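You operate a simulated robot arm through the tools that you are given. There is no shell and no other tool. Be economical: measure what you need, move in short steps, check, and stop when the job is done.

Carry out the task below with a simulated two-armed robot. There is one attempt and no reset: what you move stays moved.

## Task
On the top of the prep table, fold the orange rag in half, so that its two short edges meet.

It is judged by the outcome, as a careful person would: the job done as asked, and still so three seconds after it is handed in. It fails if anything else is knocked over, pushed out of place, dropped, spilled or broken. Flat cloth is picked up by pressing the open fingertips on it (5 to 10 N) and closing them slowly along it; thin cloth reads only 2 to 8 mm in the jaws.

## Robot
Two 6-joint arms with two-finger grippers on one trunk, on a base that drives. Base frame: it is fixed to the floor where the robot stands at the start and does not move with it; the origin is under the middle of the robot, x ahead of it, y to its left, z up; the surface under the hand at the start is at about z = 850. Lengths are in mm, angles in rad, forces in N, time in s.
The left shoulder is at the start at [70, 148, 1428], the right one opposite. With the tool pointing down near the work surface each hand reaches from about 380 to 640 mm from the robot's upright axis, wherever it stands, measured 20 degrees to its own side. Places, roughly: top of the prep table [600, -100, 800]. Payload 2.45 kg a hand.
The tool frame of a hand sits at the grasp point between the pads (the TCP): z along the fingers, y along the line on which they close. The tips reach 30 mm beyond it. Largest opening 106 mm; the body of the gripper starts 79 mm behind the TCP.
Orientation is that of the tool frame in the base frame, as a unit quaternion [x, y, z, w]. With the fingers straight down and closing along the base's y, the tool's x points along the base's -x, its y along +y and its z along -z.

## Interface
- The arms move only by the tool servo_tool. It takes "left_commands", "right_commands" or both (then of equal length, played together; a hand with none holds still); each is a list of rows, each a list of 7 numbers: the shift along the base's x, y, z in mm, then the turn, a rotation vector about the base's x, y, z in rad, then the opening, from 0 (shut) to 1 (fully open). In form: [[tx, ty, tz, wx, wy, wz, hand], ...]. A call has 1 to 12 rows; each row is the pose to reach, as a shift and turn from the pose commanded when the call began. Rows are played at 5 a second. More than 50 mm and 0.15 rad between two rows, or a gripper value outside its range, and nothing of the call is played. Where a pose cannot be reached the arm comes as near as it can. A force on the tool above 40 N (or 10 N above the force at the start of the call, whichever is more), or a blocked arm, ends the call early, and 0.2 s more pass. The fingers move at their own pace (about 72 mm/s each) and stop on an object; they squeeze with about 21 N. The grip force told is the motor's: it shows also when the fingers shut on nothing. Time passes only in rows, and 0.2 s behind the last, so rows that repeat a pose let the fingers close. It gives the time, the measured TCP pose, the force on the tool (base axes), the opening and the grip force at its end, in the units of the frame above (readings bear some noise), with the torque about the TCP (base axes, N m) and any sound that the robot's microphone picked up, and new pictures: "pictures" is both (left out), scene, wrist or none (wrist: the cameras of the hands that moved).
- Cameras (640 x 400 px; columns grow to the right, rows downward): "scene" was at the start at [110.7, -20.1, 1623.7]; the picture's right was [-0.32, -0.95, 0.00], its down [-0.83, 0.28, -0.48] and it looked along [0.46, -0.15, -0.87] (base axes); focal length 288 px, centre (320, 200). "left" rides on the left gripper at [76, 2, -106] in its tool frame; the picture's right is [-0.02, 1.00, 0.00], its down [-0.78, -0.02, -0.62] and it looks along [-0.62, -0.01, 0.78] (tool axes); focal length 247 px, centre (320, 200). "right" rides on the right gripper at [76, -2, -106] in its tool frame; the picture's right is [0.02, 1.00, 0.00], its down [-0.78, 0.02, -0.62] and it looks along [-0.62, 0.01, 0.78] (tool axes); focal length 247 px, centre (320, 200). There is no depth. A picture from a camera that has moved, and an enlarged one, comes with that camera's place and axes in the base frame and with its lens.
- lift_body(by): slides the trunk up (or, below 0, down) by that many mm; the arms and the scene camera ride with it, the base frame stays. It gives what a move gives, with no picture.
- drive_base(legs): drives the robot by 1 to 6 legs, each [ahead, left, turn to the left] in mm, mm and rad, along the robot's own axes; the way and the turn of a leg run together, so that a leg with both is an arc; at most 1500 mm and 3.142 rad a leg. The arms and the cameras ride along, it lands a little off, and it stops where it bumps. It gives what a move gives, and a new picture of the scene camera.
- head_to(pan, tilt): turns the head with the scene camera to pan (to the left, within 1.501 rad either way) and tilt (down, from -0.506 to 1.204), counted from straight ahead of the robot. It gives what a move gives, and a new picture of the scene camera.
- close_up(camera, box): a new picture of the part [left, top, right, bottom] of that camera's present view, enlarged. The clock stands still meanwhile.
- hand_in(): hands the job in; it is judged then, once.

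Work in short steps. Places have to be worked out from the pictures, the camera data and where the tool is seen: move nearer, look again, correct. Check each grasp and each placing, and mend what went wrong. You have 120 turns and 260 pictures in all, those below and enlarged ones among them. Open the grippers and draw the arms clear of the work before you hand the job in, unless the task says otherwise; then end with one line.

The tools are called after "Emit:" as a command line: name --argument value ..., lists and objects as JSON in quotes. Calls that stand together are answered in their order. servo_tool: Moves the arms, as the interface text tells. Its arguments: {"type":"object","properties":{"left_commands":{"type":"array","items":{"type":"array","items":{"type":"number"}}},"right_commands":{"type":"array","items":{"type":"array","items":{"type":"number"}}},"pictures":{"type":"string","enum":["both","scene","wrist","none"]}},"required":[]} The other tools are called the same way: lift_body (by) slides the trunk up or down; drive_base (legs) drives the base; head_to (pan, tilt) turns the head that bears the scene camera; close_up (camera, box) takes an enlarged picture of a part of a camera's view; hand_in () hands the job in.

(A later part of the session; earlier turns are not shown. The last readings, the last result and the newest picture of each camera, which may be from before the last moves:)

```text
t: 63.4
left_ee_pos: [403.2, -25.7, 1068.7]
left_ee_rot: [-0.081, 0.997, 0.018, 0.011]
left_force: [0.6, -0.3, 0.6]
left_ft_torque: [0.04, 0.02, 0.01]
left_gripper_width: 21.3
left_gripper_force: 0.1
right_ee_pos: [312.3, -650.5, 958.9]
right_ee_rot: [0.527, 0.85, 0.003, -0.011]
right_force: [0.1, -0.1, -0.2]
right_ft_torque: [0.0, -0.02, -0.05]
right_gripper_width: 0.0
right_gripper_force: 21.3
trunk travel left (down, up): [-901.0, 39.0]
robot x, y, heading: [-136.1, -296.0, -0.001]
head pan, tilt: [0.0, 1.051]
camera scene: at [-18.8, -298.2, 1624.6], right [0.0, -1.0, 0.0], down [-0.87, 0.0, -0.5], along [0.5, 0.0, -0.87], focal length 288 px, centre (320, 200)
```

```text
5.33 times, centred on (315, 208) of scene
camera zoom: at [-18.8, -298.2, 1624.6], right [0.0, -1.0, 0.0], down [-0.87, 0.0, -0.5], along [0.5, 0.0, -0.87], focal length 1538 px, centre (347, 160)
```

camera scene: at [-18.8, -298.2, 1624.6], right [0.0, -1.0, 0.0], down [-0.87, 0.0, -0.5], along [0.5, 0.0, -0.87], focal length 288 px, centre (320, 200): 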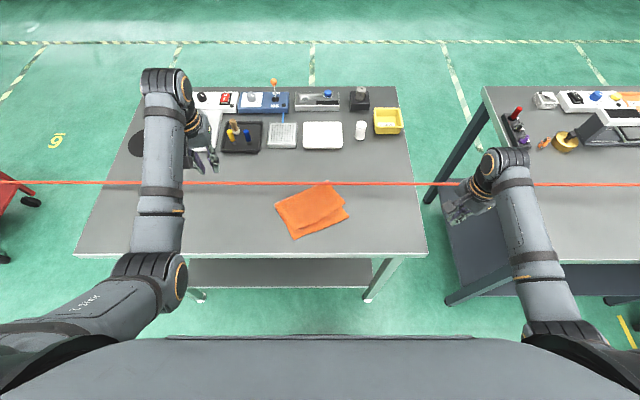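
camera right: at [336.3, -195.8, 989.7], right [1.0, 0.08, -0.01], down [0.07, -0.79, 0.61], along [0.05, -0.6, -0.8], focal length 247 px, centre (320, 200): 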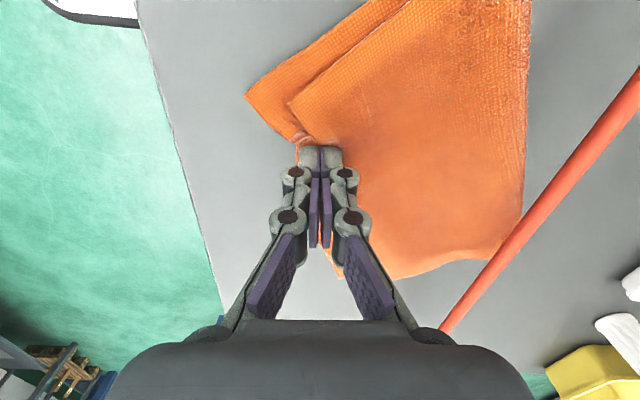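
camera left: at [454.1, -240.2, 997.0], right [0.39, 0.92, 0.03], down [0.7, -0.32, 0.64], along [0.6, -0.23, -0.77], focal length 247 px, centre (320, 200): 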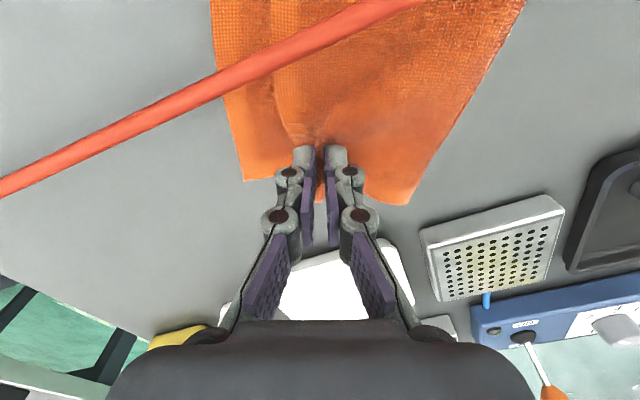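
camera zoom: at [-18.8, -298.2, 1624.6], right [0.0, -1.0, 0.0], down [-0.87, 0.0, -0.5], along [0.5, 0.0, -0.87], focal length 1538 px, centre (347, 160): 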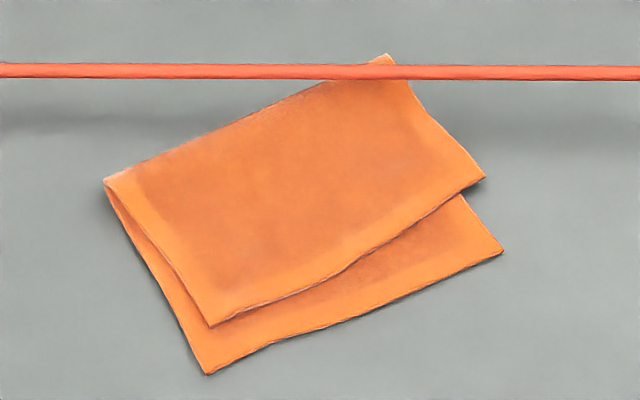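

The gaps are 25 mm at the left end and 46 mm at the right end. First I'll pull the right top corner with the right hand alone, using a higher arc since this part is clear of the cord. I'm hovering over (418, −347).

Emit:
servo_tool --right_commands '[[10, 45, 10, 0, 0, 0, 0.1], [20, 90, 10, 0, 0, 0, 0.2], [31, 135, 10, 0, 0, 0, 0.22], [42, 180, 5, 0, 0, 0, 0.22], [60, 220, 0, 0, 0, 0, 0.22], [80, 260, -10, 0, 0, 0, 0.22], [98, 295, -25, 0, 0, 0.05, 0.22], [106, 303, -40, 0, 0, 0.08, 0.22]]' --pictures "both"

```text
t: 65.2
left_ee_pos: [404.2, -25.3, 1068.1]
left_ee_rot: [-0.081, 0.997, 0.016, 0.011]
left_force: [0.5, -0.3, 0.0]
left_ft_torque: [-0.03, 0.01, -0.01]
left_gripper_width: 21.2
left_gripper_force: 0.1
right_ee_pos: [420.6, -362.8, 916.6]
right_ee_rot: [0.497, 0.868, -0.007, -0.006]
right_force: [0.6, 0.0, -0.7]
right_ft_torque: [0.0, -0.04, 0.01]
right_gripper_width: 23.4
right_gripper_force: 0.0
trunk travel left (down, up): [-901.0, 39.0]
robot x, y, heading: [-132.7, -299.8, -0.001]
head pan, tilt: [0.0, 1.051]
camera scene: at [-18.3, -295.6, 1624.6], right [0.0, -1.0, 0.0], down [-0.87, 0.0, -0.5], along [0.5, 0.0, -0.87], focal length 288 px, centre (320, 200)
camera right: at [382.6, -296.7, 1023.2], right [0.85, 0.52, -0.02], down [0.42, -0.66, 0.62], along [0.31, -0.53, -0.79], focal length 247 px, centre (320, 200)
```

scene: 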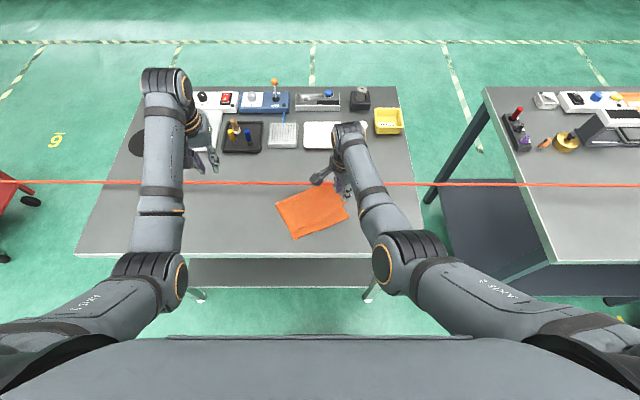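
right: 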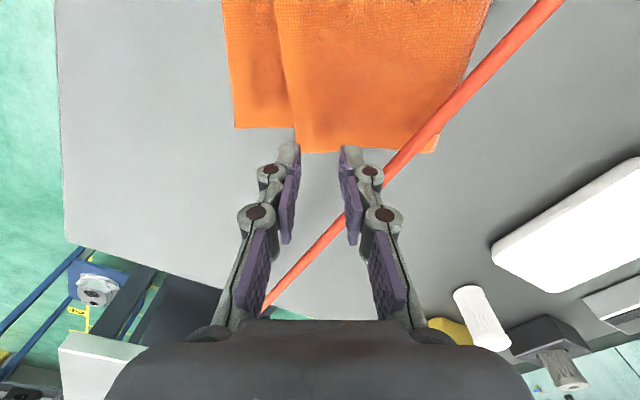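

The hand sits right at the rag's side edge, since its commanded pose is lagging. I'll shift (−9, +18) onto the cloth and press down.

Emit:
servo_tool --right_commands '[[-5, 9, 0, 0, 0, 0, 0.22], [-9, 18, -5, 0, 0, 0, 0.22], [-9, 18, -18, 0, 0, 0, 0.22], [-9, 18, -26, 0, 0, 0, 0.22], [-9, 18, -30, 0, 0, 0, 0.22]]' --pictures "wrist"

```text
t: 66.3
left_ee_pos: [402.6, -25.9, 1068.7]
left_ee_rot: [-0.08, 0.997, 0.017, 0.012]
left_force: [-0.3, 0.5, -0.2]
left_ft_torque: [0.03, -0.01, 0.02]
left_gripper_width: 21.0
left_gripper_force: 0.1
right_ee_pos: [412.1, -350.6, 884.3]
right_ee_rot: [0.5, 0.866, -0.01, -0.006]
right_force: [-1.8, -1.0, 3.4]
right_ft_torque: [0.0, 0.01, -0.01]
right_gripper_width: 24.3
right_gripper_force: 0.0
trunk travel left (down, up): [-901.0, 39.0]
robot x, y, heading: [-135.3, -299.5, -0.002]
head pan, tilt: [0.0, 1.051]
camera right: at [373.0, -284.7, 991.5], right [0.85, 0.52, -0.02], down [0.42, -0.66, 0.62], along [0.31, -0.54, -0.78], focal length 247 px, centre (320, 200)
```

right: 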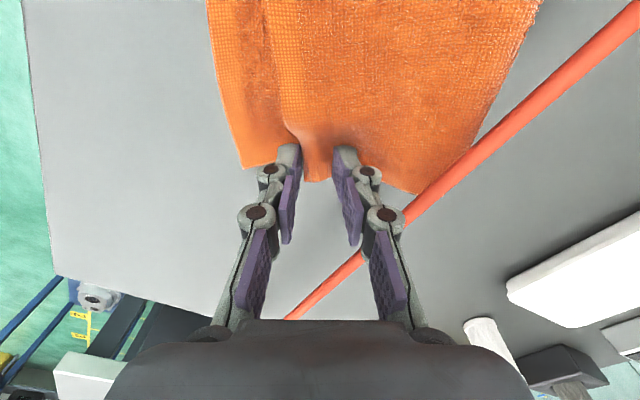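

The outer finger is right on the top layer's edge, so I'll hop 8 mm inward and re-press.

Emit:
servo_tool --right_commands '[[0, 0, 8, 0, 0, 0, 0.2], [5, 6, 8, 0, 0, 0, 0.2], [5, 6, 2, 0, 0, 0, 0.2], [5, 6, -1, 0, 0, 0, 0.2], [5, 6, -1, 0, 0, 0, 0.2]]' --pictures "wrist"

```text
t: 67.5
left_ee_pos: [404.5, -26.2, 1069.7]
left_ee_rot: [-0.081, 0.997, 0.017, 0.011]
left_force: [0.0, -0.1, 0.4]
left_ft_torque: [0.02, -0.01, 0.03]
left_gripper_width: 21.2
left_gripper_force: 0.1
right_ee_pos: [417.2, -331.9, 888.6]
right_ee_rot: [0.497, 0.868, -0.002, -0.007]
right_force: [-0.6, -0.1, 0.8]
right_ft_torque: [0.01, 0.02, 0.0]
right_gripper_width: 21.2
right_gripper_force: 0.1
trunk travel left (down, up): [-901.0, 39.0]
robot x, y, heading: [-132.9, -295.9, -0.001]
head pan, tilt: [0.0, 1.051]
camera right: at [378.6, -268.6, 995.2], right [0.85, 0.53, -0.01], down [0.42, -0.67, 0.61], along [0.32, -0.53, -0.79], focal length 247 px, centre (320, 200)
```

right: 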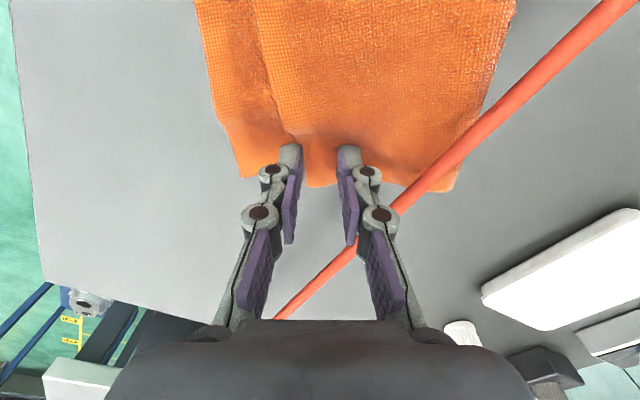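

It's still at the boundary and barely touching. I'll go another 12 mm inward, then press.

Emit:
servo_tool --right_commands '[[5, 3, 6, 0, 0, 0, 0.2], [10, 6, 6, 0, 0, 0, 0.2], [10, 6, 0, 0, 0, 0, 0.2], [10, 6, -3, 0, 0, 0, 0.2], [10, 6, -4, 0, 0, 0, 0.2]]' --pictures "wrist"

```text
t: 68.8
left_ee_pos: [403.5, -25.6, 1068.9]
left_ee_rot: [-0.081, 0.997, 0.017, 0.012]
left_force: [0.4, -0.5, 0.7]
left_ft_torque: [0.0, 0.02, 0.02]
left_gripper_width: 21.2
left_gripper_force: 0.0
right_ee_pos: [425.3, -316.6, 885.2]
right_ee_rot: [0.493, 0.87, 0.003, -0.01]
right_force: [0.1, 1.8, 6.9]
right_ft_torque: [0.06, -0.03, 0.0]
right_gripper_width: 21.0
right_gripper_force: 0.0
trunk travel left (down, up): [-901.0, 39.0]
robot x, y, heading: [-133.3, -297.5, 0.002]
head pan, tilt: [0.0, 1.051]
camera right: at [385.6, -253.7, 994.1], right [0.85, 0.53, 0.0], down [0.43, -0.67, 0.61], along [0.32, -0.51, -0.8], focal length 247 px, centre (320, 200)
```

right: 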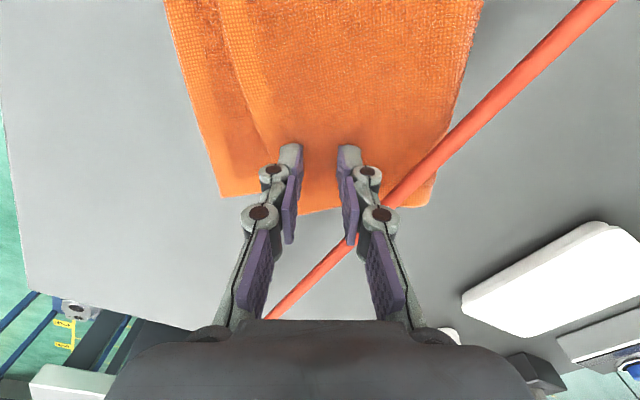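

Both fingers now bear on the top layer at 7 N. I'll close slowly, then lift 8 mm.

Emit:
servo_tool --right_commands '[[0, 0, 0, 0, 0, 0, 0.16], [0, 0, 0, 0, 0, 0, 0.12], [0, 0, 0, 0, 0, 0, 0.08], [0, 0, 0, 0, 0, 0, 0.04], [0, 0, 0, 0, 0, 0, 0], [0, 0, 0, 0, 0, 0, 0], [0, 0, 8, 0, 0, 0, 0]]' --pictures "wrist"

Emit:
close_up --camera "scene" --box '[260, 170, 370, 245]'

```text
t: 70.3
left_ee_pos: [403.4, -26.5, 1067.9]
left_ee_rot: [-0.081, 0.997, 0.017, 0.012]
left_force: [0.0, -0.7, 0.0]
left_ft_torque: [0.03, -0.04, -0.02]
left_gripper_width: 21.3
left_gripper_force: 0.0
right_ee_pos: [424.4, -315.3, 892.1]
right_ee_rot: [0.493, 0.87, 0.002, -0.011]
right_force: [0.7, 0.2, 0.6]
right_ft_torque: [-0.03, 0.01, 0.01]
right_gripper_width: 3.3
right_gripper_force: 21.3
trunk travel left (down, up): [-901.0, 39.0]
robot x, y, heading: [-130.8, -302.2, -0.004]
head pan, tilt: [0.0, 1.051]
camera right: at [385.9, -254.5, 1000.7], right [0.85, 0.53, -0.01], down [0.43, -0.67, 0.6], along [0.32, -0.51, -0.8], focal length 247 px, centre (320, 200)
```

right: 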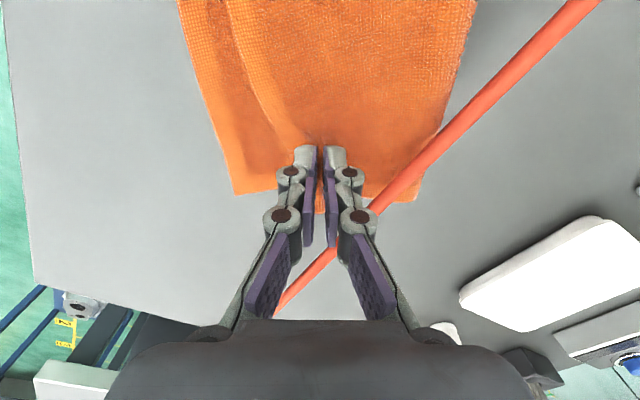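

```text
5.33 times, centred on (315, 208) of scene
camera zoom: at [-18.5, -296.7, 1624.4], right [0.0, -1.0, 0.0], down [-0.87, 0.0, -0.5], along [0.5, 0.0, -0.87], focal length 1538 px, centre (347, 160)
```

zoom: 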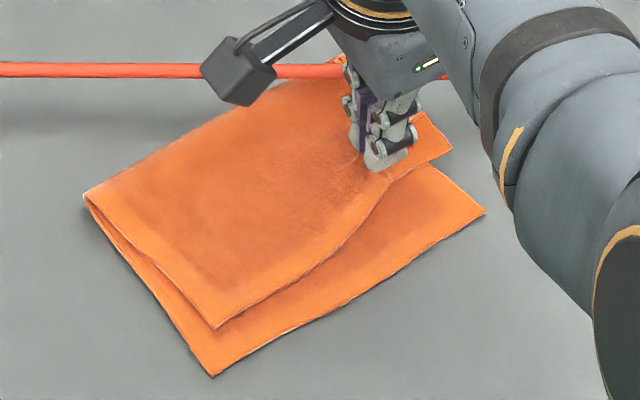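

Gripped (3.3 mm). The right end needs about 44 mm toward the open edge. I'll lift in an arc to about 45 mm, moving away from the cord, then lay it down at an offset of (−44, −19).

Emit:
servo_tool --right_commands '[[-6, -2, 8, 0, 0, 0, 0], [-14, -5, 20, 0, 0, 0, 0], [-22, -9, 32, 0, 0, 0, 0], [-30, -13, 38, 0, 0, 0, 0], [-38, -16, 38, 0, 0, 0, 0], [-44, -19, 30, 0, 0, 0, 0], [-46, -20, 15, 0, 0, 0, 0], [-46, -20, 3, 0, 0, 0, 0]]' --pictures "wrist"

Emit:
close_up --camera "scene" --box '[260, 170, 370, 245]'

```text
t: 71.7
left_ee_pos: [403.7, -26.4, 1068.1]
left_ee_rot: [-0.081, 0.997, 0.017, 0.011]
left_force: [-0.1, 0.0, 0.1]
left_ft_torque: [-0.03, 0.03, 0.01]
left_gripper_width: 21.4
left_gripper_force: 0.0
right_ee_pos: [411.7, -424.9, 929.0]
right_ee_rot: [0.517, 0.854, -0.042, 0.037]
right_force: [0.2, 0.2, -1.3]
right_ft_torque: [0.01, -0.04, 0.05]
right_gripper_width: 3.4
right_gripper_force: 20.8
trunk travel left (down, up): [-901.0, 39.0]
robot x, y, heading: [-135.0, -297.8, -0.001]
head pan, tilt: [0.0, 1.051]
stopped in row 6 (right hand): the arm was blocked; the commanded pose is now the measured one
camera right: at [372.9, -347.5, 1026.6], right [0.88, 0.48, -0.03], down [0.36, -0.61, 0.7], along [0.32, -0.63, -0.71], focal length 247 px, centre (320, 200)
```

right: 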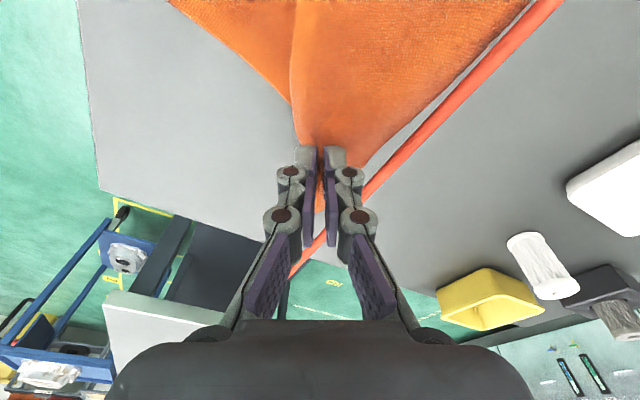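

```text
5.33 times, centred on (315, 208) of scene
camera zoom: at [-18.8, -297.3, 1624.6], right [0.0, -1.0, 0.0], down [-0.87, 0.0, -0.5], along [0.5, 0.0, -0.87], focal length 1538 px, centre (347, 160)
```

zoom: 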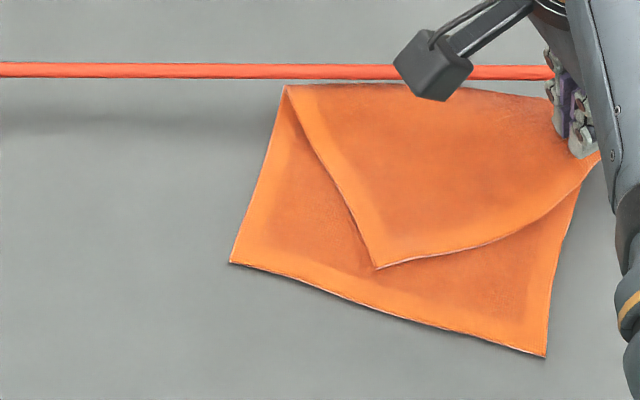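

The arm jumped near its inward limit and swung the rag round, but the grip held and the rag is now clear of the cord. Its bottom edge runs (361,−232)→(304,−404). The held top corner must go to about (336, −388); I'll carry it there by driving the base (−76, +37) so the arm pose stays fixed.

Emit:
drive_base --legs '[[-76, 37, 0]]'

Emit:
close_up --camera "scene" --box '[260, 150, 400, 245]'

```text
t: 72.8
left_ee_pos: [330.5, 9.8, 1067.1]
left_ee_rot: [-0.08, 0.997, 0.018, 0.01]
left_force: [0.3, -0.1, -0.2]
left_ft_torque: [0.02, 0.01, 0.01]
left_gripper_width: 21.1
left_gripper_force: 0.1
right_ee_pos: [339.1, -387.9, 926.9]
right_ee_rot: [0.516, 0.855, -0.042, 0.036]
right_force: [0.6, 0.6, -0.2]
right_ft_torque: [0.01, 0.01, 0.06]
right_gripper_width: 3.5
right_gripper_force: 21.6
trunk travel left (down, up): [-901.0, 39.0]
robot x, y, heading: [-208.3, -260.5, -0.002]
head pan, tilt: [0.0, 1.051]
camera scene: at [-89.8, -262.0, 1624.1], right [0.0, -1.0, 0.0], down [-0.87, 0.0, -0.49], along [0.49, 0.0, -0.87], focal length 288 px, centre (320, 200)
```

scene: 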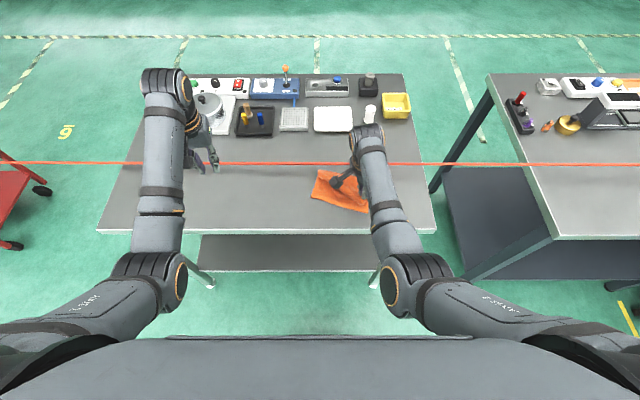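

```text
4.21 times, centred on (330, 198) of scene
camera zoom: at [-89.8, -262.0, 1624.1], right [0.0, -1.0, 0.0], down [-0.87, 0.0, -0.49], along [0.49, 0.0, -0.87], focal length 1214 px, centre (278, 210)
```

zoom: 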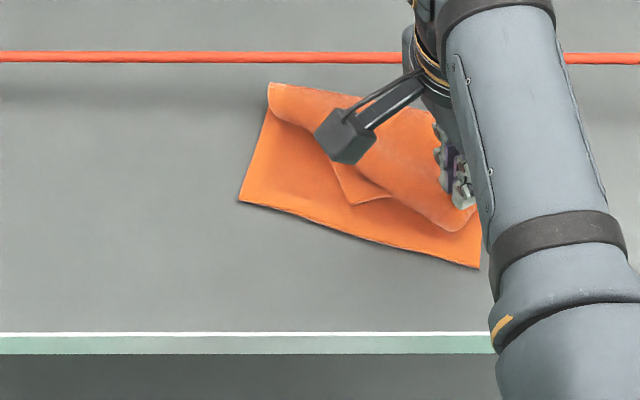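

The bottom layer stayed put and the held corner is now over its target. I'll lower it and release, holding the other moves until I can see it.

Emit:
servo_tool --right_commands '[[0, 0, -12, 0, 0, 0, 0], [-2, -2, -25, 0, 0, 0, 0], [-4, -4, -36, 0, 0, 0, 0], [-4, -4, -36, 0, 0, 0, 0.08], [-4, -4, -36, 0, 0, 0, 0.16], [-4, -4, -20, 0, 0, 0, 0.16], [-4, -14, 10, 0, 0, 0, 0.16], [-4, -50, 30, 0, 0, 0, 0.16], [-4, -95, 40, 0, 0, 0, 0.16], [-4, -140, 40, 0, 0, 0, 0.16]]' --pictures "none"

Emit:
close_up --camera "scene" --box '[280, 145, 410, 230]'

```text
t: 75.0
left_ee_pos: [327.1, 9.9, 1069.0]
left_ee_rot: [-0.081, 0.996, 0.018, 0.012]
left_force: [-0.1, -0.2, 1.0]
left_ft_torque: [0.0, -0.02, 0.01]
left_gripper_width: 21.2
left_gripper_force: 0.0
right_ee_pos: [331.9, -527.2, 969.0]
right_ee_rot: [0.516, 0.855, -0.041, 0.037]
right_force: [0.0, -1.4, -0.7]
right_ft_torque: [0.03, -0.03, 0.0]
right_gripper_width: 16.7
right_gripper_force: 0.1
trunk travel left (down, up): [-901.0, 39.0]
robot x, y, heading: [-208.3, -258.1, -0.003]
head pan, tilt: [0.0, 1.051]
```

```text
4.71 times, centred on (345, 188) of scene
camera zoom: at [-95.0, -262.1, 1624.6], right [0.0, -1.0, 0.0], down [-0.87, 0.0, -0.5], along [0.5, 0.0, -0.87], focal length 1357 px, centre (202, 259)
```

zoom: 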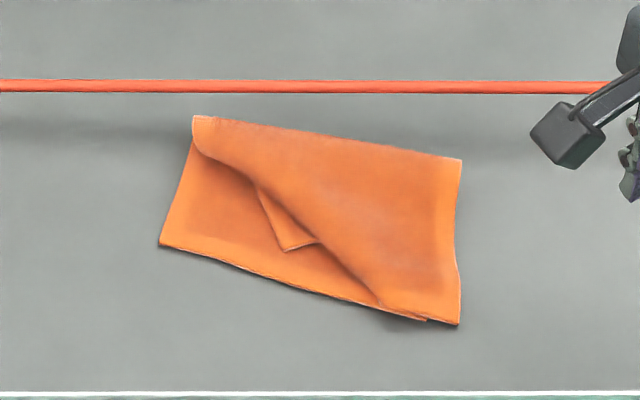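

The right corners now match very well. The left top corner is tucked under, poking out near (357,−318); it needs to go to (362,−234). I'll drive 190 mm right so the left hand works in its natural zone and pulls outward.

Emit:
drive_base --legs '[[0, -190, 0]]'

Emit:
servo_tool --left_commands '[[8, -25, -25, 0, 0, -0.04, 0.18], [16, -55, -55, 0, 0, -0.08, 0.18], [24, -85, -85, 0, 0, -0.12, 0.18], [30, -110, -115, 0, 0, -0.16, 0.18], [36, -128, -135, 0, 0, -0.16, 0.18]]' --pictures "both"

```text
t: 76.5
left_ee_pos: [327.4, -179.9, 1068.5]
left_ee_rot: [-0.079, 0.997, 0.016, 0.011]
left_force: [0.5, 0.1, 0.2]
left_ft_torque: [-0.01, 0.02, 0.01]
left_gripper_width: 21.3
left_gripper_force: 0.1
right_ee_pos: [330.4, -717.1, 970.9]
right_ee_rot: [0.518, 0.853, -0.043, 0.038]
right_force: [0.9, 0.2, -0.7]
right_ft_torque: [0.0, 0.04, -0.01]
right_gripper_width: 16.9
right_gripper_force: 0.0
trunk travel left (down, up): [-901.0, 39.0]
robot x, y, heading: [-208.7, -451.5, -0.004]
head pan, tilt: [0.0, 1.051]
camera scene: at [-95.6, -447.6, 1624.6], right [0.0, -1.0, 0.0], down [-0.87, 0.0, -0.5], along [0.5, 0.0, -0.87], focal length 288 px, centre (320, 200)
```

scene: 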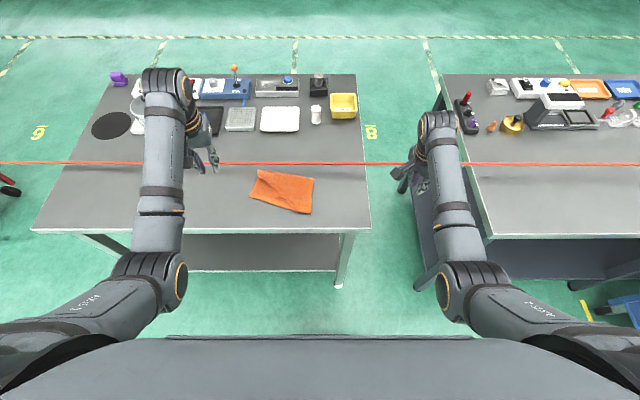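

```text
t: 77.7
left_ee_pos: [364.2, -310.1, 933.6]
left_ee_rot: [0.0, 1.0, 0.017, 0.012]
left_force: [-0.1, -0.2, 0.3]
left_ft_torque: [0.0, 0.01, 0.03]
left_gripper_width: 19.3
left_gripper_force: 0.2
right_ee_pos: [331.2, -720.5, 969.4]
right_ee_rot: [0.518, 0.853, -0.042, 0.038]
right_force: [0.8, -0.1, 0.2]
right_ft_torque: [0.0, -0.03, 0.0]
right_gripper_width: 17.1
right_gripper_force: 0.1
trunk travel left (down, up): [-901.0, 39.0]
robot x, y, heading: [-212.0, -451.0, -0.004]
head pan, tilt: [0.0, 1.051]
camera scene: at [-94.8, -452.0, 1624.5], right [0.0, -1.0, 0.0], down [-0.87, 0.0, -0.5], along [0.5, 0.0, -0.87], focal length 288 px, centre (320, 200)
camera left: at [285.8, -311.1, 1037.8], right [0.02, 1.0, 0.03], down [0.77, -0.04, 0.64], along [0.64, 0.01, -0.77], focal length 247 px, centre (320, 200)
```

scene: 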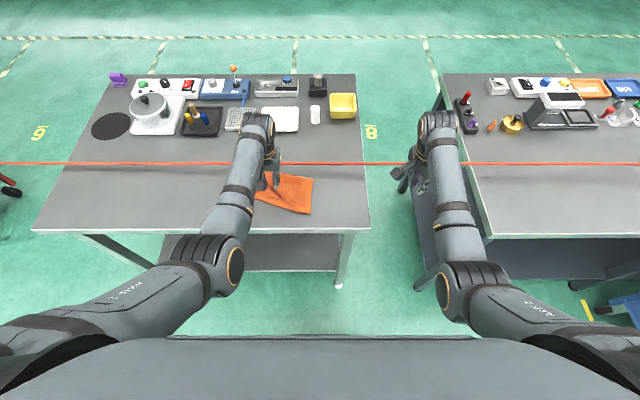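
left: 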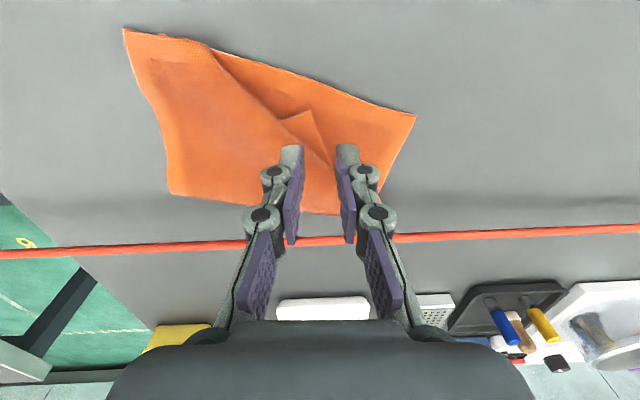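

The left top corner sits in a small pleat with only its tip showing (about 22 mm). I'll try a light press with closed fingertips on that tip and slide it left toward (362,−234).

Emit:
servo_tool --left_commands '[[0, -3, -15, 0, 0, 0, 0], [0, -5, -30, 0, 0, 0, 0], [0, -5, -40, 0, 0, 0, 0], [0, -5, -44, 0, 0, 0, 0], [0, -5, -47, 0, 0, 0, 0]]' --pictures "wrist"

```text
t: 78.9
left_ee_pos: [364.7, -315.6, 886.7]
left_ee_rot: [0.001, 1.0, 0.016, 0.013]
left_force: [0.2, -0.2, 3.2]
left_ft_torque: [-0.04, -0.05, 0.0]
left_gripper_width: 0.0
left_gripper_force: 20.7
right_ee_pos: [331.9, -719.9, 969.2]
right_ee_rot: [0.518, 0.853, -0.042, 0.038]
right_force: [-0.5, 0.4, 0.1]
right_ft_torque: [-0.02, 0.0, 0.0]
right_gripper_width: 16.8
right_gripper_force: 0.1
trunk travel left (down, up): [-901.0, 39.0]
robot x, y, heading: [-210.1, -451.2, -0.004]
head pan, tilt: [0.0, 1.051]
camera left: at [285.0, -315.9, 991.0], right [0.02, 1.0, 0.03], down [0.77, -0.04, 0.64], along [0.64, 0.01, -0.77], focal length 247 px, centre (320, 200)
```

left: 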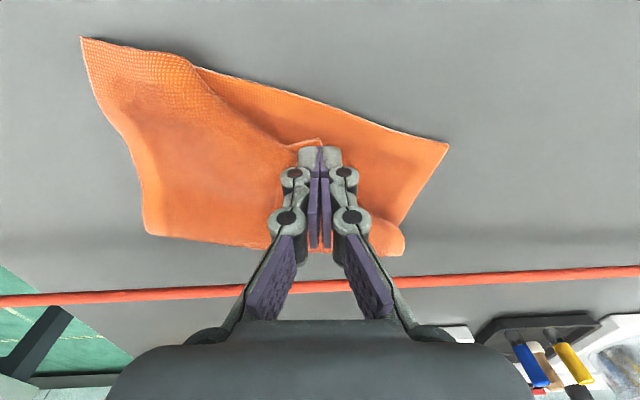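

3.2 N contact on the tip. I'll slide it left 30 mm lightly and watch which layer moves.

Emit:
servo_tool --left_commands '[[0, 8, 0, 0, 0, 0, 0], [0, 16, 0, 0, 0, 0, 0], [0, 24, 0, 0, 0, 0, 0], [0, 32, 0, 0, 0, 0, 0]]' --pictures "wrist"

```text
t: 79.9
left_ee_pos: [363.7, -282.0, 886.4]
left_ee_rot: [0.001, 1.0, 0.015, 0.012]
left_force: [-0.1, -0.6, 2.9]
left_ft_torque: [-0.08, -0.02, -0.05]
left_gripper_width: 0.1
left_gripper_force: 20.9
right_ee_pos: [330.5, -719.7, 968.4]
right_ee_rot: [0.517, 0.854, -0.041, 0.038]
right_force: [0.3, 0.4, 0.1]
right_ft_torque: [0.01, 0.05, -0.04]
right_gripper_width: 17.0
right_gripper_force: 0.1
trunk travel left (down, up): [-901.0, 39.0]
robot x, y, heading: [-209.7, -451.6, -0.008]
head pan, tilt: [0.0, 1.051]
camera left: at [284.7, -283.4, 991.0], right [0.02, 1.0, 0.03], down [0.77, -0.04, 0.64], along [0.64, 0.01, -0.77], focal length 247 px, centre (320, 200)
```

left: 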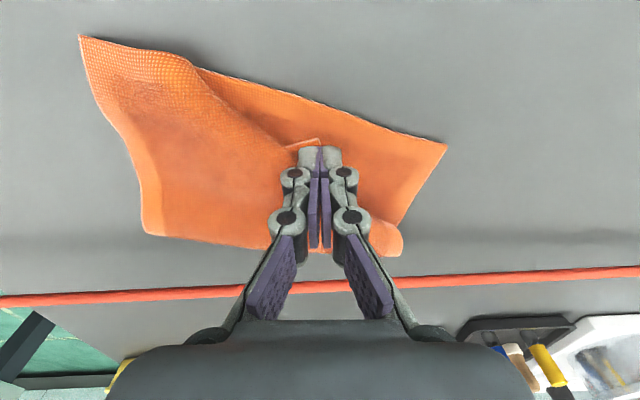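

The whole rag slid together, because layer-on-layer friction beats the table's. Instead I'll pinch the standing ridge of the pleat, lift it so the tucked corner hangs free, and lay it back down. First I'll rise and take a look.

Emit:
servo_tool --left_commands '[[0, 0, 20, 0, 0, 0.12, 0], [0, 5, 45, 0, 0, 0.26, 0.1], [-5, 10, 70, 0, 0, 0.4, 0.2], [-5, 10, 70, 0, 0, 0.54, 0.2], [-5, 10, 70, 0, 0, 0.68, 0.2], [-5, 10, 70, 0, 0, 0.82, 0.2]]' --pictures "wrist"

Emit:
close_up --camera "scene" --box '[220, 140, 340, 230]'

```text
t: 81.3
left_ee_pos: [358.2, -274.0, 956.8]
left_ee_rot: [-0.399, 0.917, 0.019, 0.005]
left_force: [0.3, 0.4, -0.8]
left_ft_torque: [-0.01, -0.01, 0.04]
left_gripper_width: 21.4
left_gripper_force: 0.1
right_ee_pos: [331.6, -719.4, 968.6]
right_ee_rot: [0.518, 0.854, -0.042, 0.038]
right_force: [-0.2, 0.4, -0.3]
right_ft_torque: [-0.01, 0.0, -0.01]
right_gripper_width: 17.0
right_gripper_force: 0.0
trunk travel left (down, up): [-901.0, 39.0]
robot x, y, heading: [-209.9, -448.9, -0.005]
head pan, tilt: [0.0, 1.051]
camera left: at [306.2, -330.7, 1060.6], right [-0.72, 0.7, 0.03], down [0.55, 0.54, 0.64], along [0.43, 0.48, -0.77], focal length 247 px, centre (320, 200)
```

left: 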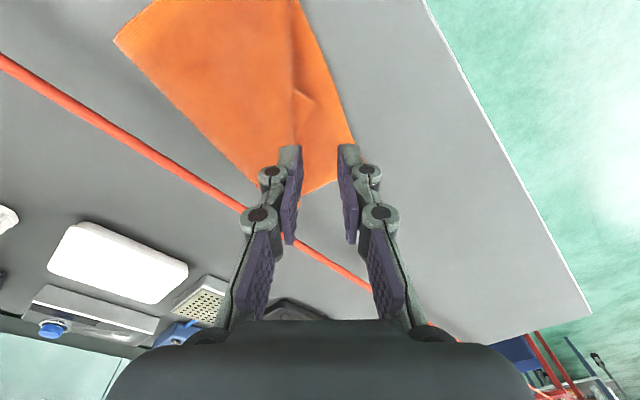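

```text
4.44 times, centred on (280, 185) of scene
camera zoom: at [-95.8, -451.7, 1624.6], right [0.0, -1.0, 0.0], down [-0.87, 0.0, -0.5], along [0.5, 0.0, -0.87], focal length 1281 px, centre (498, 267)
```

zoom: 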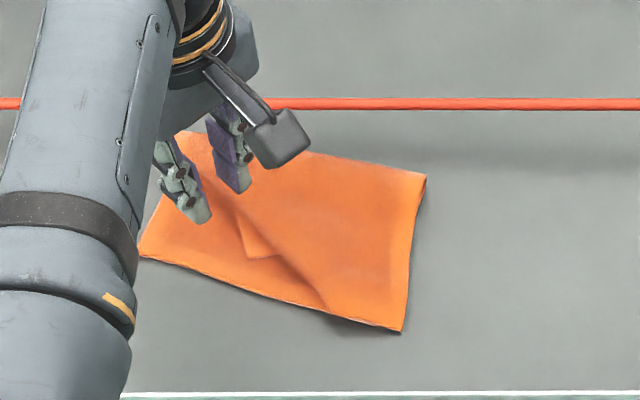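

The ridge runs through (361,−292)→(387,−268) and my jaws already close across it. I'll come down over (366, −288).

Emit:
servo_tool --left_commands '[[8, -14, -15, 0, 0, 0, 0.2], [8, -14, -40, 0, 0, 0, 0.2], [8, -14, -58, 0, 0, 0, 0.2], [8, -14, -66, 0, 0, 0, 0.2], [8, -14, -70, 0, 0, 0, 0.2]]' --pictures "wrist"

```text
t: 82.5
left_ee_pos: [368.2, -288.3, 887.6]
left_ee_rot: [-0.398, 0.917, 0.019, 0.008]
left_force: [3.4, -2.5, 13.6]
left_ft_torque: [-0.23, -0.24, 0.01]
left_gripper_width: 21.0
left_gripper_force: 3.5
right_ee_pos: [331.1, -720.1, 969.1]
right_ee_rot: [0.518, 0.853, -0.041, 0.038]
right_force: [-0.4, -0.9, 0.4]
right_ft_torque: [0.01, -0.01, 0.03]
right_gripper_width: 17.0
right_gripper_force: 0.1
trunk travel left (down, up): [-901.0, 39.0]
robot x, y, heading: [-209.7, -454.8, -0.005]
head pan, tilt: [0.0, 1.051]
camera left: at [314.1, -345.6, 992.9], right [-0.72, 0.7, 0.03], down [0.55, 0.53, 0.64], along [0.43, 0.48, -0.76], focal length 247 px, centre (320, 200)
```

left: 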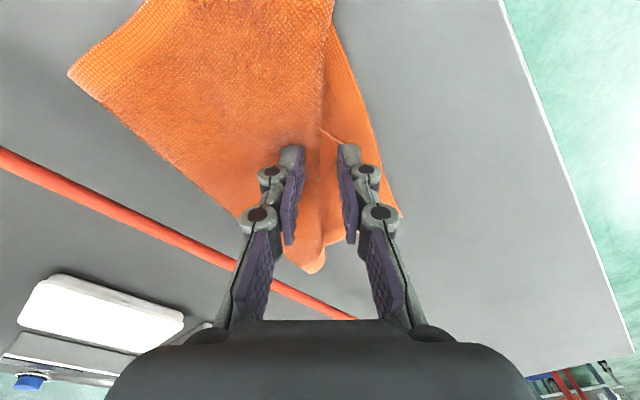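

The ridge stands between the fingers, at 14 N on the main-layer finger. I'll raise 1 mm, close on it, then lift a little.

Emit:
servo_tool --left_commands '[[0, 0, 1, 0, 0, 0, 0.16], [0, 0, 1, 0, 0, 0, 0.12], [0, 0, 1, 0, 0, 0, 0.08], [0, 0, 1, 0, 0, 0, 0.04], [0, 0, 1, 0, 0, 0, 0], [0, 0, 1, 0, 0, 0, 0], [0, 0, 12, 0, 0, 0, 0], [0, 0, 25, 0, 0, 0, 0]]' --pictures "wrist"

Emit:
close_up --camera "scene" --box '[220, 140, 340, 230]'

```text
t: 84.3
left_ee_pos: [366.1, -286.7, 911.7]
left_ee_rot: [-0.398, 0.917, 0.021, 0.004]
left_force: [0.3, -0.3, 0.9]
left_ft_torque: [-0.02, -0.02, 0.03]
left_gripper_width: 0.3
left_gripper_force: 20.9
right_ee_pos: [331.4, -718.6, 968.9]
right_ee_rot: [0.519, 0.853, -0.041, 0.038]
right_force: [0.2, -0.1, 0.4]
right_ft_torque: [-0.02, 0.02, 0.01]
right_gripper_width: 17.1
right_gripper_force: 0.1
trunk travel left (down, up): [-901.0, 39.0]
robot x, y, heading: [-210.6, -450.8, -0.006]
head pan, tilt: [0.0, 1.051]
camera left: at [313.6, -345.0, 1015.1], right [-0.71, 0.7, 0.03], down [0.55, 0.53, 0.64], along [0.43, 0.48, -0.77], focal length 247 px, centre (320, 200)
```

left: 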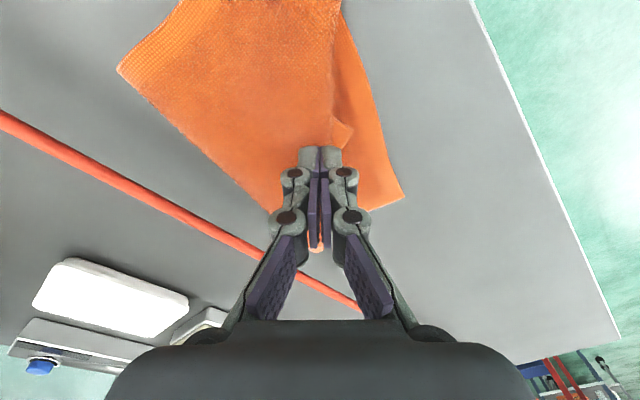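

```text
4.44 times, centred on (280, 185) of scene
camera zoom: at [-96.3, -452.1, 1624.5], right [0.0, -1.0, 0.0], down [-0.87, 0.0, -0.5], along [0.5, 0.0, -0.87], focal length 1281 px, centre (498, 267)
```

zoom: 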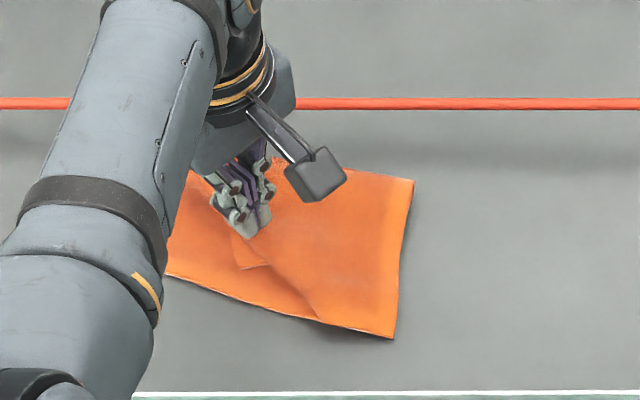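

It missed again: one finger wasn't bearing on the same layer. Pinches work when both fingers press the same layer, so I'll pinch the main top layer just right of the ridge, at (375, −297).

Emit:
servo_tool --left_commands '[[4, -5, 0, 0, 0, 0, 0.16], [9, -10, -8, 0, 0, 0, 0.18], [9, -10, -18, 0, 0, 0, 0.18], [9, -10, -23, 0, 0, 0, 0.18], [9, -10, -25, 0, 0, 0, 0.18]]' --pictures "wrist"

```text
t: 85.5
left_ee_pos: [375.7, -296.7, 888.4]
left_ee_rot: [-0.398, 0.917, 0.02, 0.007]
left_force: [-1.8, 0.9, 12.1]
left_ft_torque: [0.07, 0.09, -0.04]
left_gripper_width: 19.2
left_gripper_force: 0.0
right_ee_pos: [330.1, -720.1, 971.6]
right_ee_rot: [0.518, 0.854, -0.04, 0.039]
right_force: [0.3, -1.1, -0.4]
right_ft_torque: [0.03, 0.0, -0.01]
right_gripper_width: 17.0
right_gripper_force: 0.1
trunk travel left (down, up): [-901.0, 39.0]
robot x, y, heading: [-211.5, -453.3, -0.001]
head pan, tilt: [0.0, 1.051]
camera left: at [322.6, -355.1, 992.6], right [-0.72, 0.7, 0.03], down [0.55, 0.53, 0.64], along [0.43, 0.48, -0.77], focal length 247 px, centre (320, 200)
```

left: 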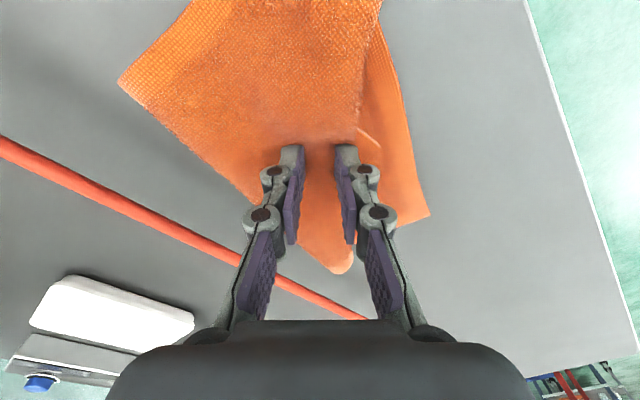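

Both fingers are on the main layer at 12 N. I'll close slowly and lift 30 mm.

Emit:
servo_tool --left_commands '[[0, 0, 0, 0, 0, 0, 0.14], [0, 0, 0, 0, 0, 0, 0.1], [0, 0, 0, 0, 0, 0, 0.06], [0, 0, 0, 0, 0, 0, 0.03], [0, 0, 0, 0, 0, 0, 0], [0, 0, 0, 0, 0, 0, 0], [0, 0, 15, 0, 0, 0, 0], [0, 0, 30, 0, 0, 0, 0]]' --pictures "wrist"

```text
t: 87.3
left_ee_pos: [374.5, -297.4, 916.1]
left_ee_rot: [-0.398, 0.917, 0.02, 0.005]
left_force: [-0.5, 0.9, -0.2]
left_ft_torque: [0.01, 0.01, 0.01]
left_gripper_width: 3.7
left_gripper_force: 21.4
right_ee_pos: [331.3, -719.7, 969.4]
right_ee_rot: [0.518, 0.853, -0.042, 0.038]
right_force: [0.1, -0.2, -0.1]
right_ft_torque: [0.01, -0.02, -0.02]
right_gripper_width: 16.9
right_gripper_force: 0.0
trunk travel left (down, up): [-901.0, 39.0]
robot x, y, heading: [-210.8, -450.2, -0.008]
head pan, tilt: [0.0, 1.051]
camera left: at [322.5, -355.4, 1020.3], right [-0.72, 0.7, 0.03], down [0.55, 0.53, 0.64], along [0.43, 0.48, -0.77], focal length 247 px, centre (320, 200)
```

left: 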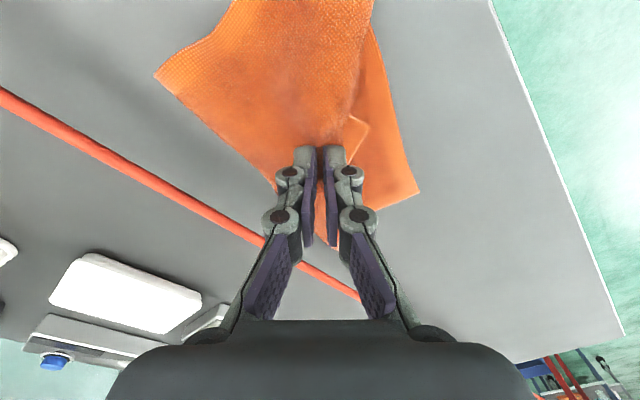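

Gripped (3.7 mm). I'll lift further to free the tucked corner, easing slightly toward the already-placed right corner so it isn't pulled.

Emit:
servo_tool --left_commands '[[-2, -3, 12, 0, 0, 0, 0], [-4, -6, 24, 0, 0, 0, 0], [-6, -9, 36, 0, 0, 0, 0], [-8, -12, 46, 0, 0, 0, 0], [-8, -12, 46, 0, 0, 0, 0]]' --pictures "wrist"

Emit:
close_up --camera "scene" --box '[220, 140, 340, 230]'

```text
t: 88.5
left_ee_pos: [366.3, -309.7, 963.2]
left_ee_rot: [-0.398, 0.917, 0.02, 0.004]
left_force: [-0.4, 0.7, -0.7]
left_ft_torque: [0.0, 0.0, -0.02]
left_gripper_width: 3.6
left_gripper_force: 20.8
right_ee_pos: [331.2, -719.3, 968.5]
right_ee_rot: [0.518, 0.854, -0.042, 0.038]
right_force: [-0.2, 0.2, 0.8]
right_ft_torque: [-0.01, 0.03, -0.03]
right_gripper_width: 16.8
right_gripper_force: 0.0
trunk travel left (down, up): [-901.0, 39.0]
robot x, y, heading: [-208.8, -453.4, -0.004]
head pan, tilt: [0.0, 1.051]
camera left: at [314.8, -367.2, 1066.4], right [-0.71, 0.7, 0.03], down [0.55, 0.53, 0.64], along [0.43, 0.48, -0.77], focal length 247 px, centre (320, 200)
```

left: 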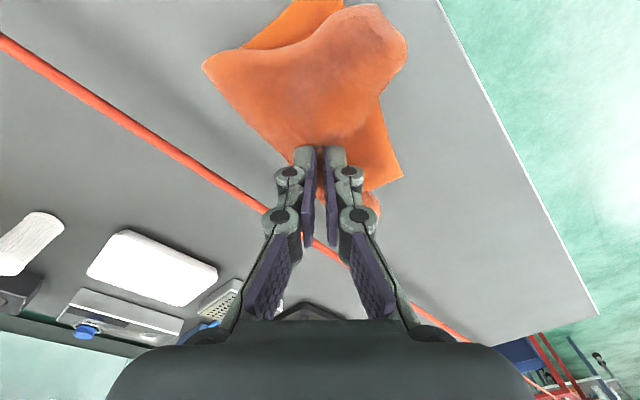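

```text
4.44 times, centred on (280, 185) of scene
camera zoom: at [-95.7, -451.7, 1624.6], right [0.0, -1.0, 0.0], down [-0.87, 0.0, -0.5], along [0.5, 0.0, -0.87], focal length 1281 px, centre (498, 267)
```

zoom: 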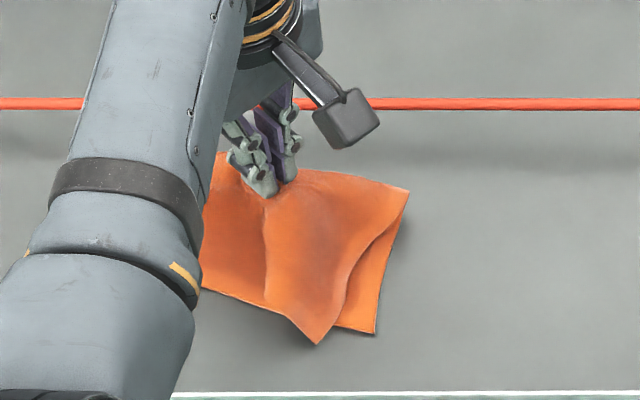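

The top layer hangs in the air with the left corner still trailing beneath to the right. Moving the grip right while lowering should make that corner emerge on the left. Then I can pinch the corner itself and carry it to its target.

Emit:
servo_tool --left_commands '[[0, -15, 0, 0, 0, 0, 0], [0, -30, -5, 0, 0, 0, 0], [0, -45, -12, 0, 0, 0, 0], [0, -60, -22, 0, 0, 0, 0], [0, -72, -36, 0, 0, 0, 0], [0, -82, -50, 0, 0, 0, 0], [0, -90, -64, 0, 0, 0, 0]]' --pictures "wrist"

Emit:
close_up --camera "scene" --box '[220, 140, 340, 230]'

```text
t: 90.1
left_ee_pos: [369.0, -398.9, 899.2]
left_ee_rot: [-0.397, 0.917, 0.02, 0.006]
left_force: [0.4, 1.0, 3.2]
left_ft_torque: [0.04, 0.01, 0.01]
left_gripper_width: 3.7
left_gripper_force: 20.9
right_ee_pos: [331.7, -719.9, 969.1]
right_ee_rot: [0.518, 0.854, -0.041, 0.038]
right_force: [0.0, 0.2, -0.2]
right_ft_torque: [-0.01, -0.01, 0.01]
right_gripper_width: 16.8
right_gripper_force: 0.1
trunk travel left (down, up): [-901.0, 39.0]
robot x, y, heading: [-212.6, -456.7, -0.004]
head pan, tilt: [0.0, 1.051]
camera left: at [316.0, -456.9, 1003.6], right [-0.71, 0.7, 0.03], down [0.55, 0.53, 0.64], along [0.43, 0.48, -0.77], focal length 247 px, centre (320, 200)
```

left: 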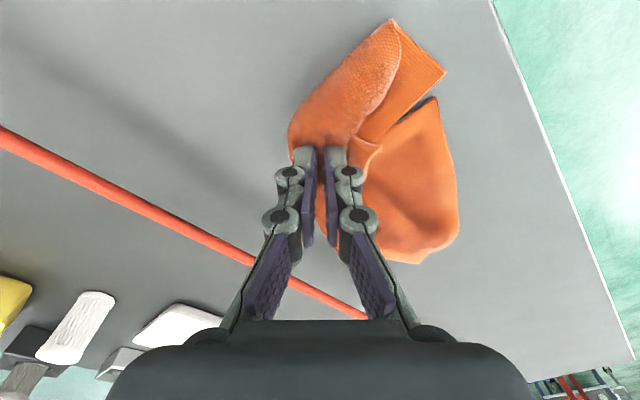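

```text
4.44 times, centred on (280, 185) of scene
camera zoom: at [-95.6, -452.0, 1624.6], right [0.0, -1.0, 0.0], down [-0.87, 0.0, -0.5], along [0.5, 0.0, -0.87], focal length 1281 px, centre (498, 267)
```

zoom: 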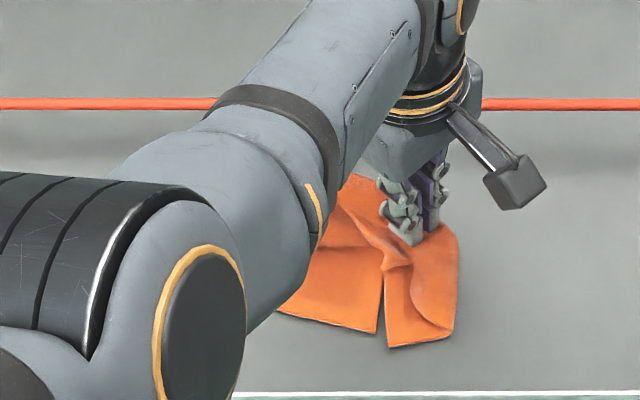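

The rag got bunched. I'll release, withdraw, and see how it relaxes.

Emit:
servo_tool --left_commands '[[0, 0, -5, 0, 0, 0, 0.08], [0, 0, -5, 0, 0, 0, 0.18], [0, 0, 20, 0, 0, 0, 0.18], [0, 10, 50, 0, 0, -0.1, 0.18], [0, 45, 70, 0, 0, -0.2, 0.18], [-5, 90, 85, 0, 0, -0.35, 0.18], [-10, 135, 95, 0, 0, -0.5, 0.18], [-10, 180, 100, 0, 0, -0.6, 0.18], [-10, 225, 100, 0, 0, -0.7, 0.18]]' --pictures "none"

Emit:
close_up --camera "scene" --box '[220, 140, 340, 230]'

```text
t: 92.1
left_ee_pos: [357.4, -171.9, 996.8]
left_ee_rot: [-0.058, 0.998, 0.015, 0.011]
left_force: [-0.2, -0.2, -0.2]
left_ft_torque: [-0.07, 0.02, 0.03]
left_gripper_width: 19.1
left_gripper_force: 0.1
right_ee_pos: [331.3, -718.2, 970.0]
right_ee_rot: [0.518, 0.853, -0.043, 0.038]
right_force: [-0.1, 0.4, -0.2]
right_ft_torque: [0.01, -0.02, 0.01]
right_gripper_width: 16.9
right_gripper_force: 0.1
trunk travel left (down, up): [-901.0, 39.0]
robot x, y, heading: [-212.7, -452.4, 0.0]
head pan, tilt: [0.0, 1.051]
```

```text
4.44 times, centred on (280, 185) of scene
camera zoom: at [-95.6, -449.0, 1624.6], right [-0.01, -1.0, 0.0], down [-0.87, 0.0, -0.5], along [0.5, 0.0, -0.87], focal length 1281 px, centre (498, 267)
```

zoom: 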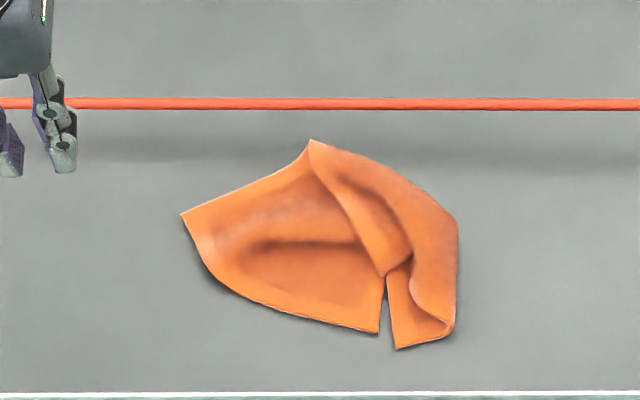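

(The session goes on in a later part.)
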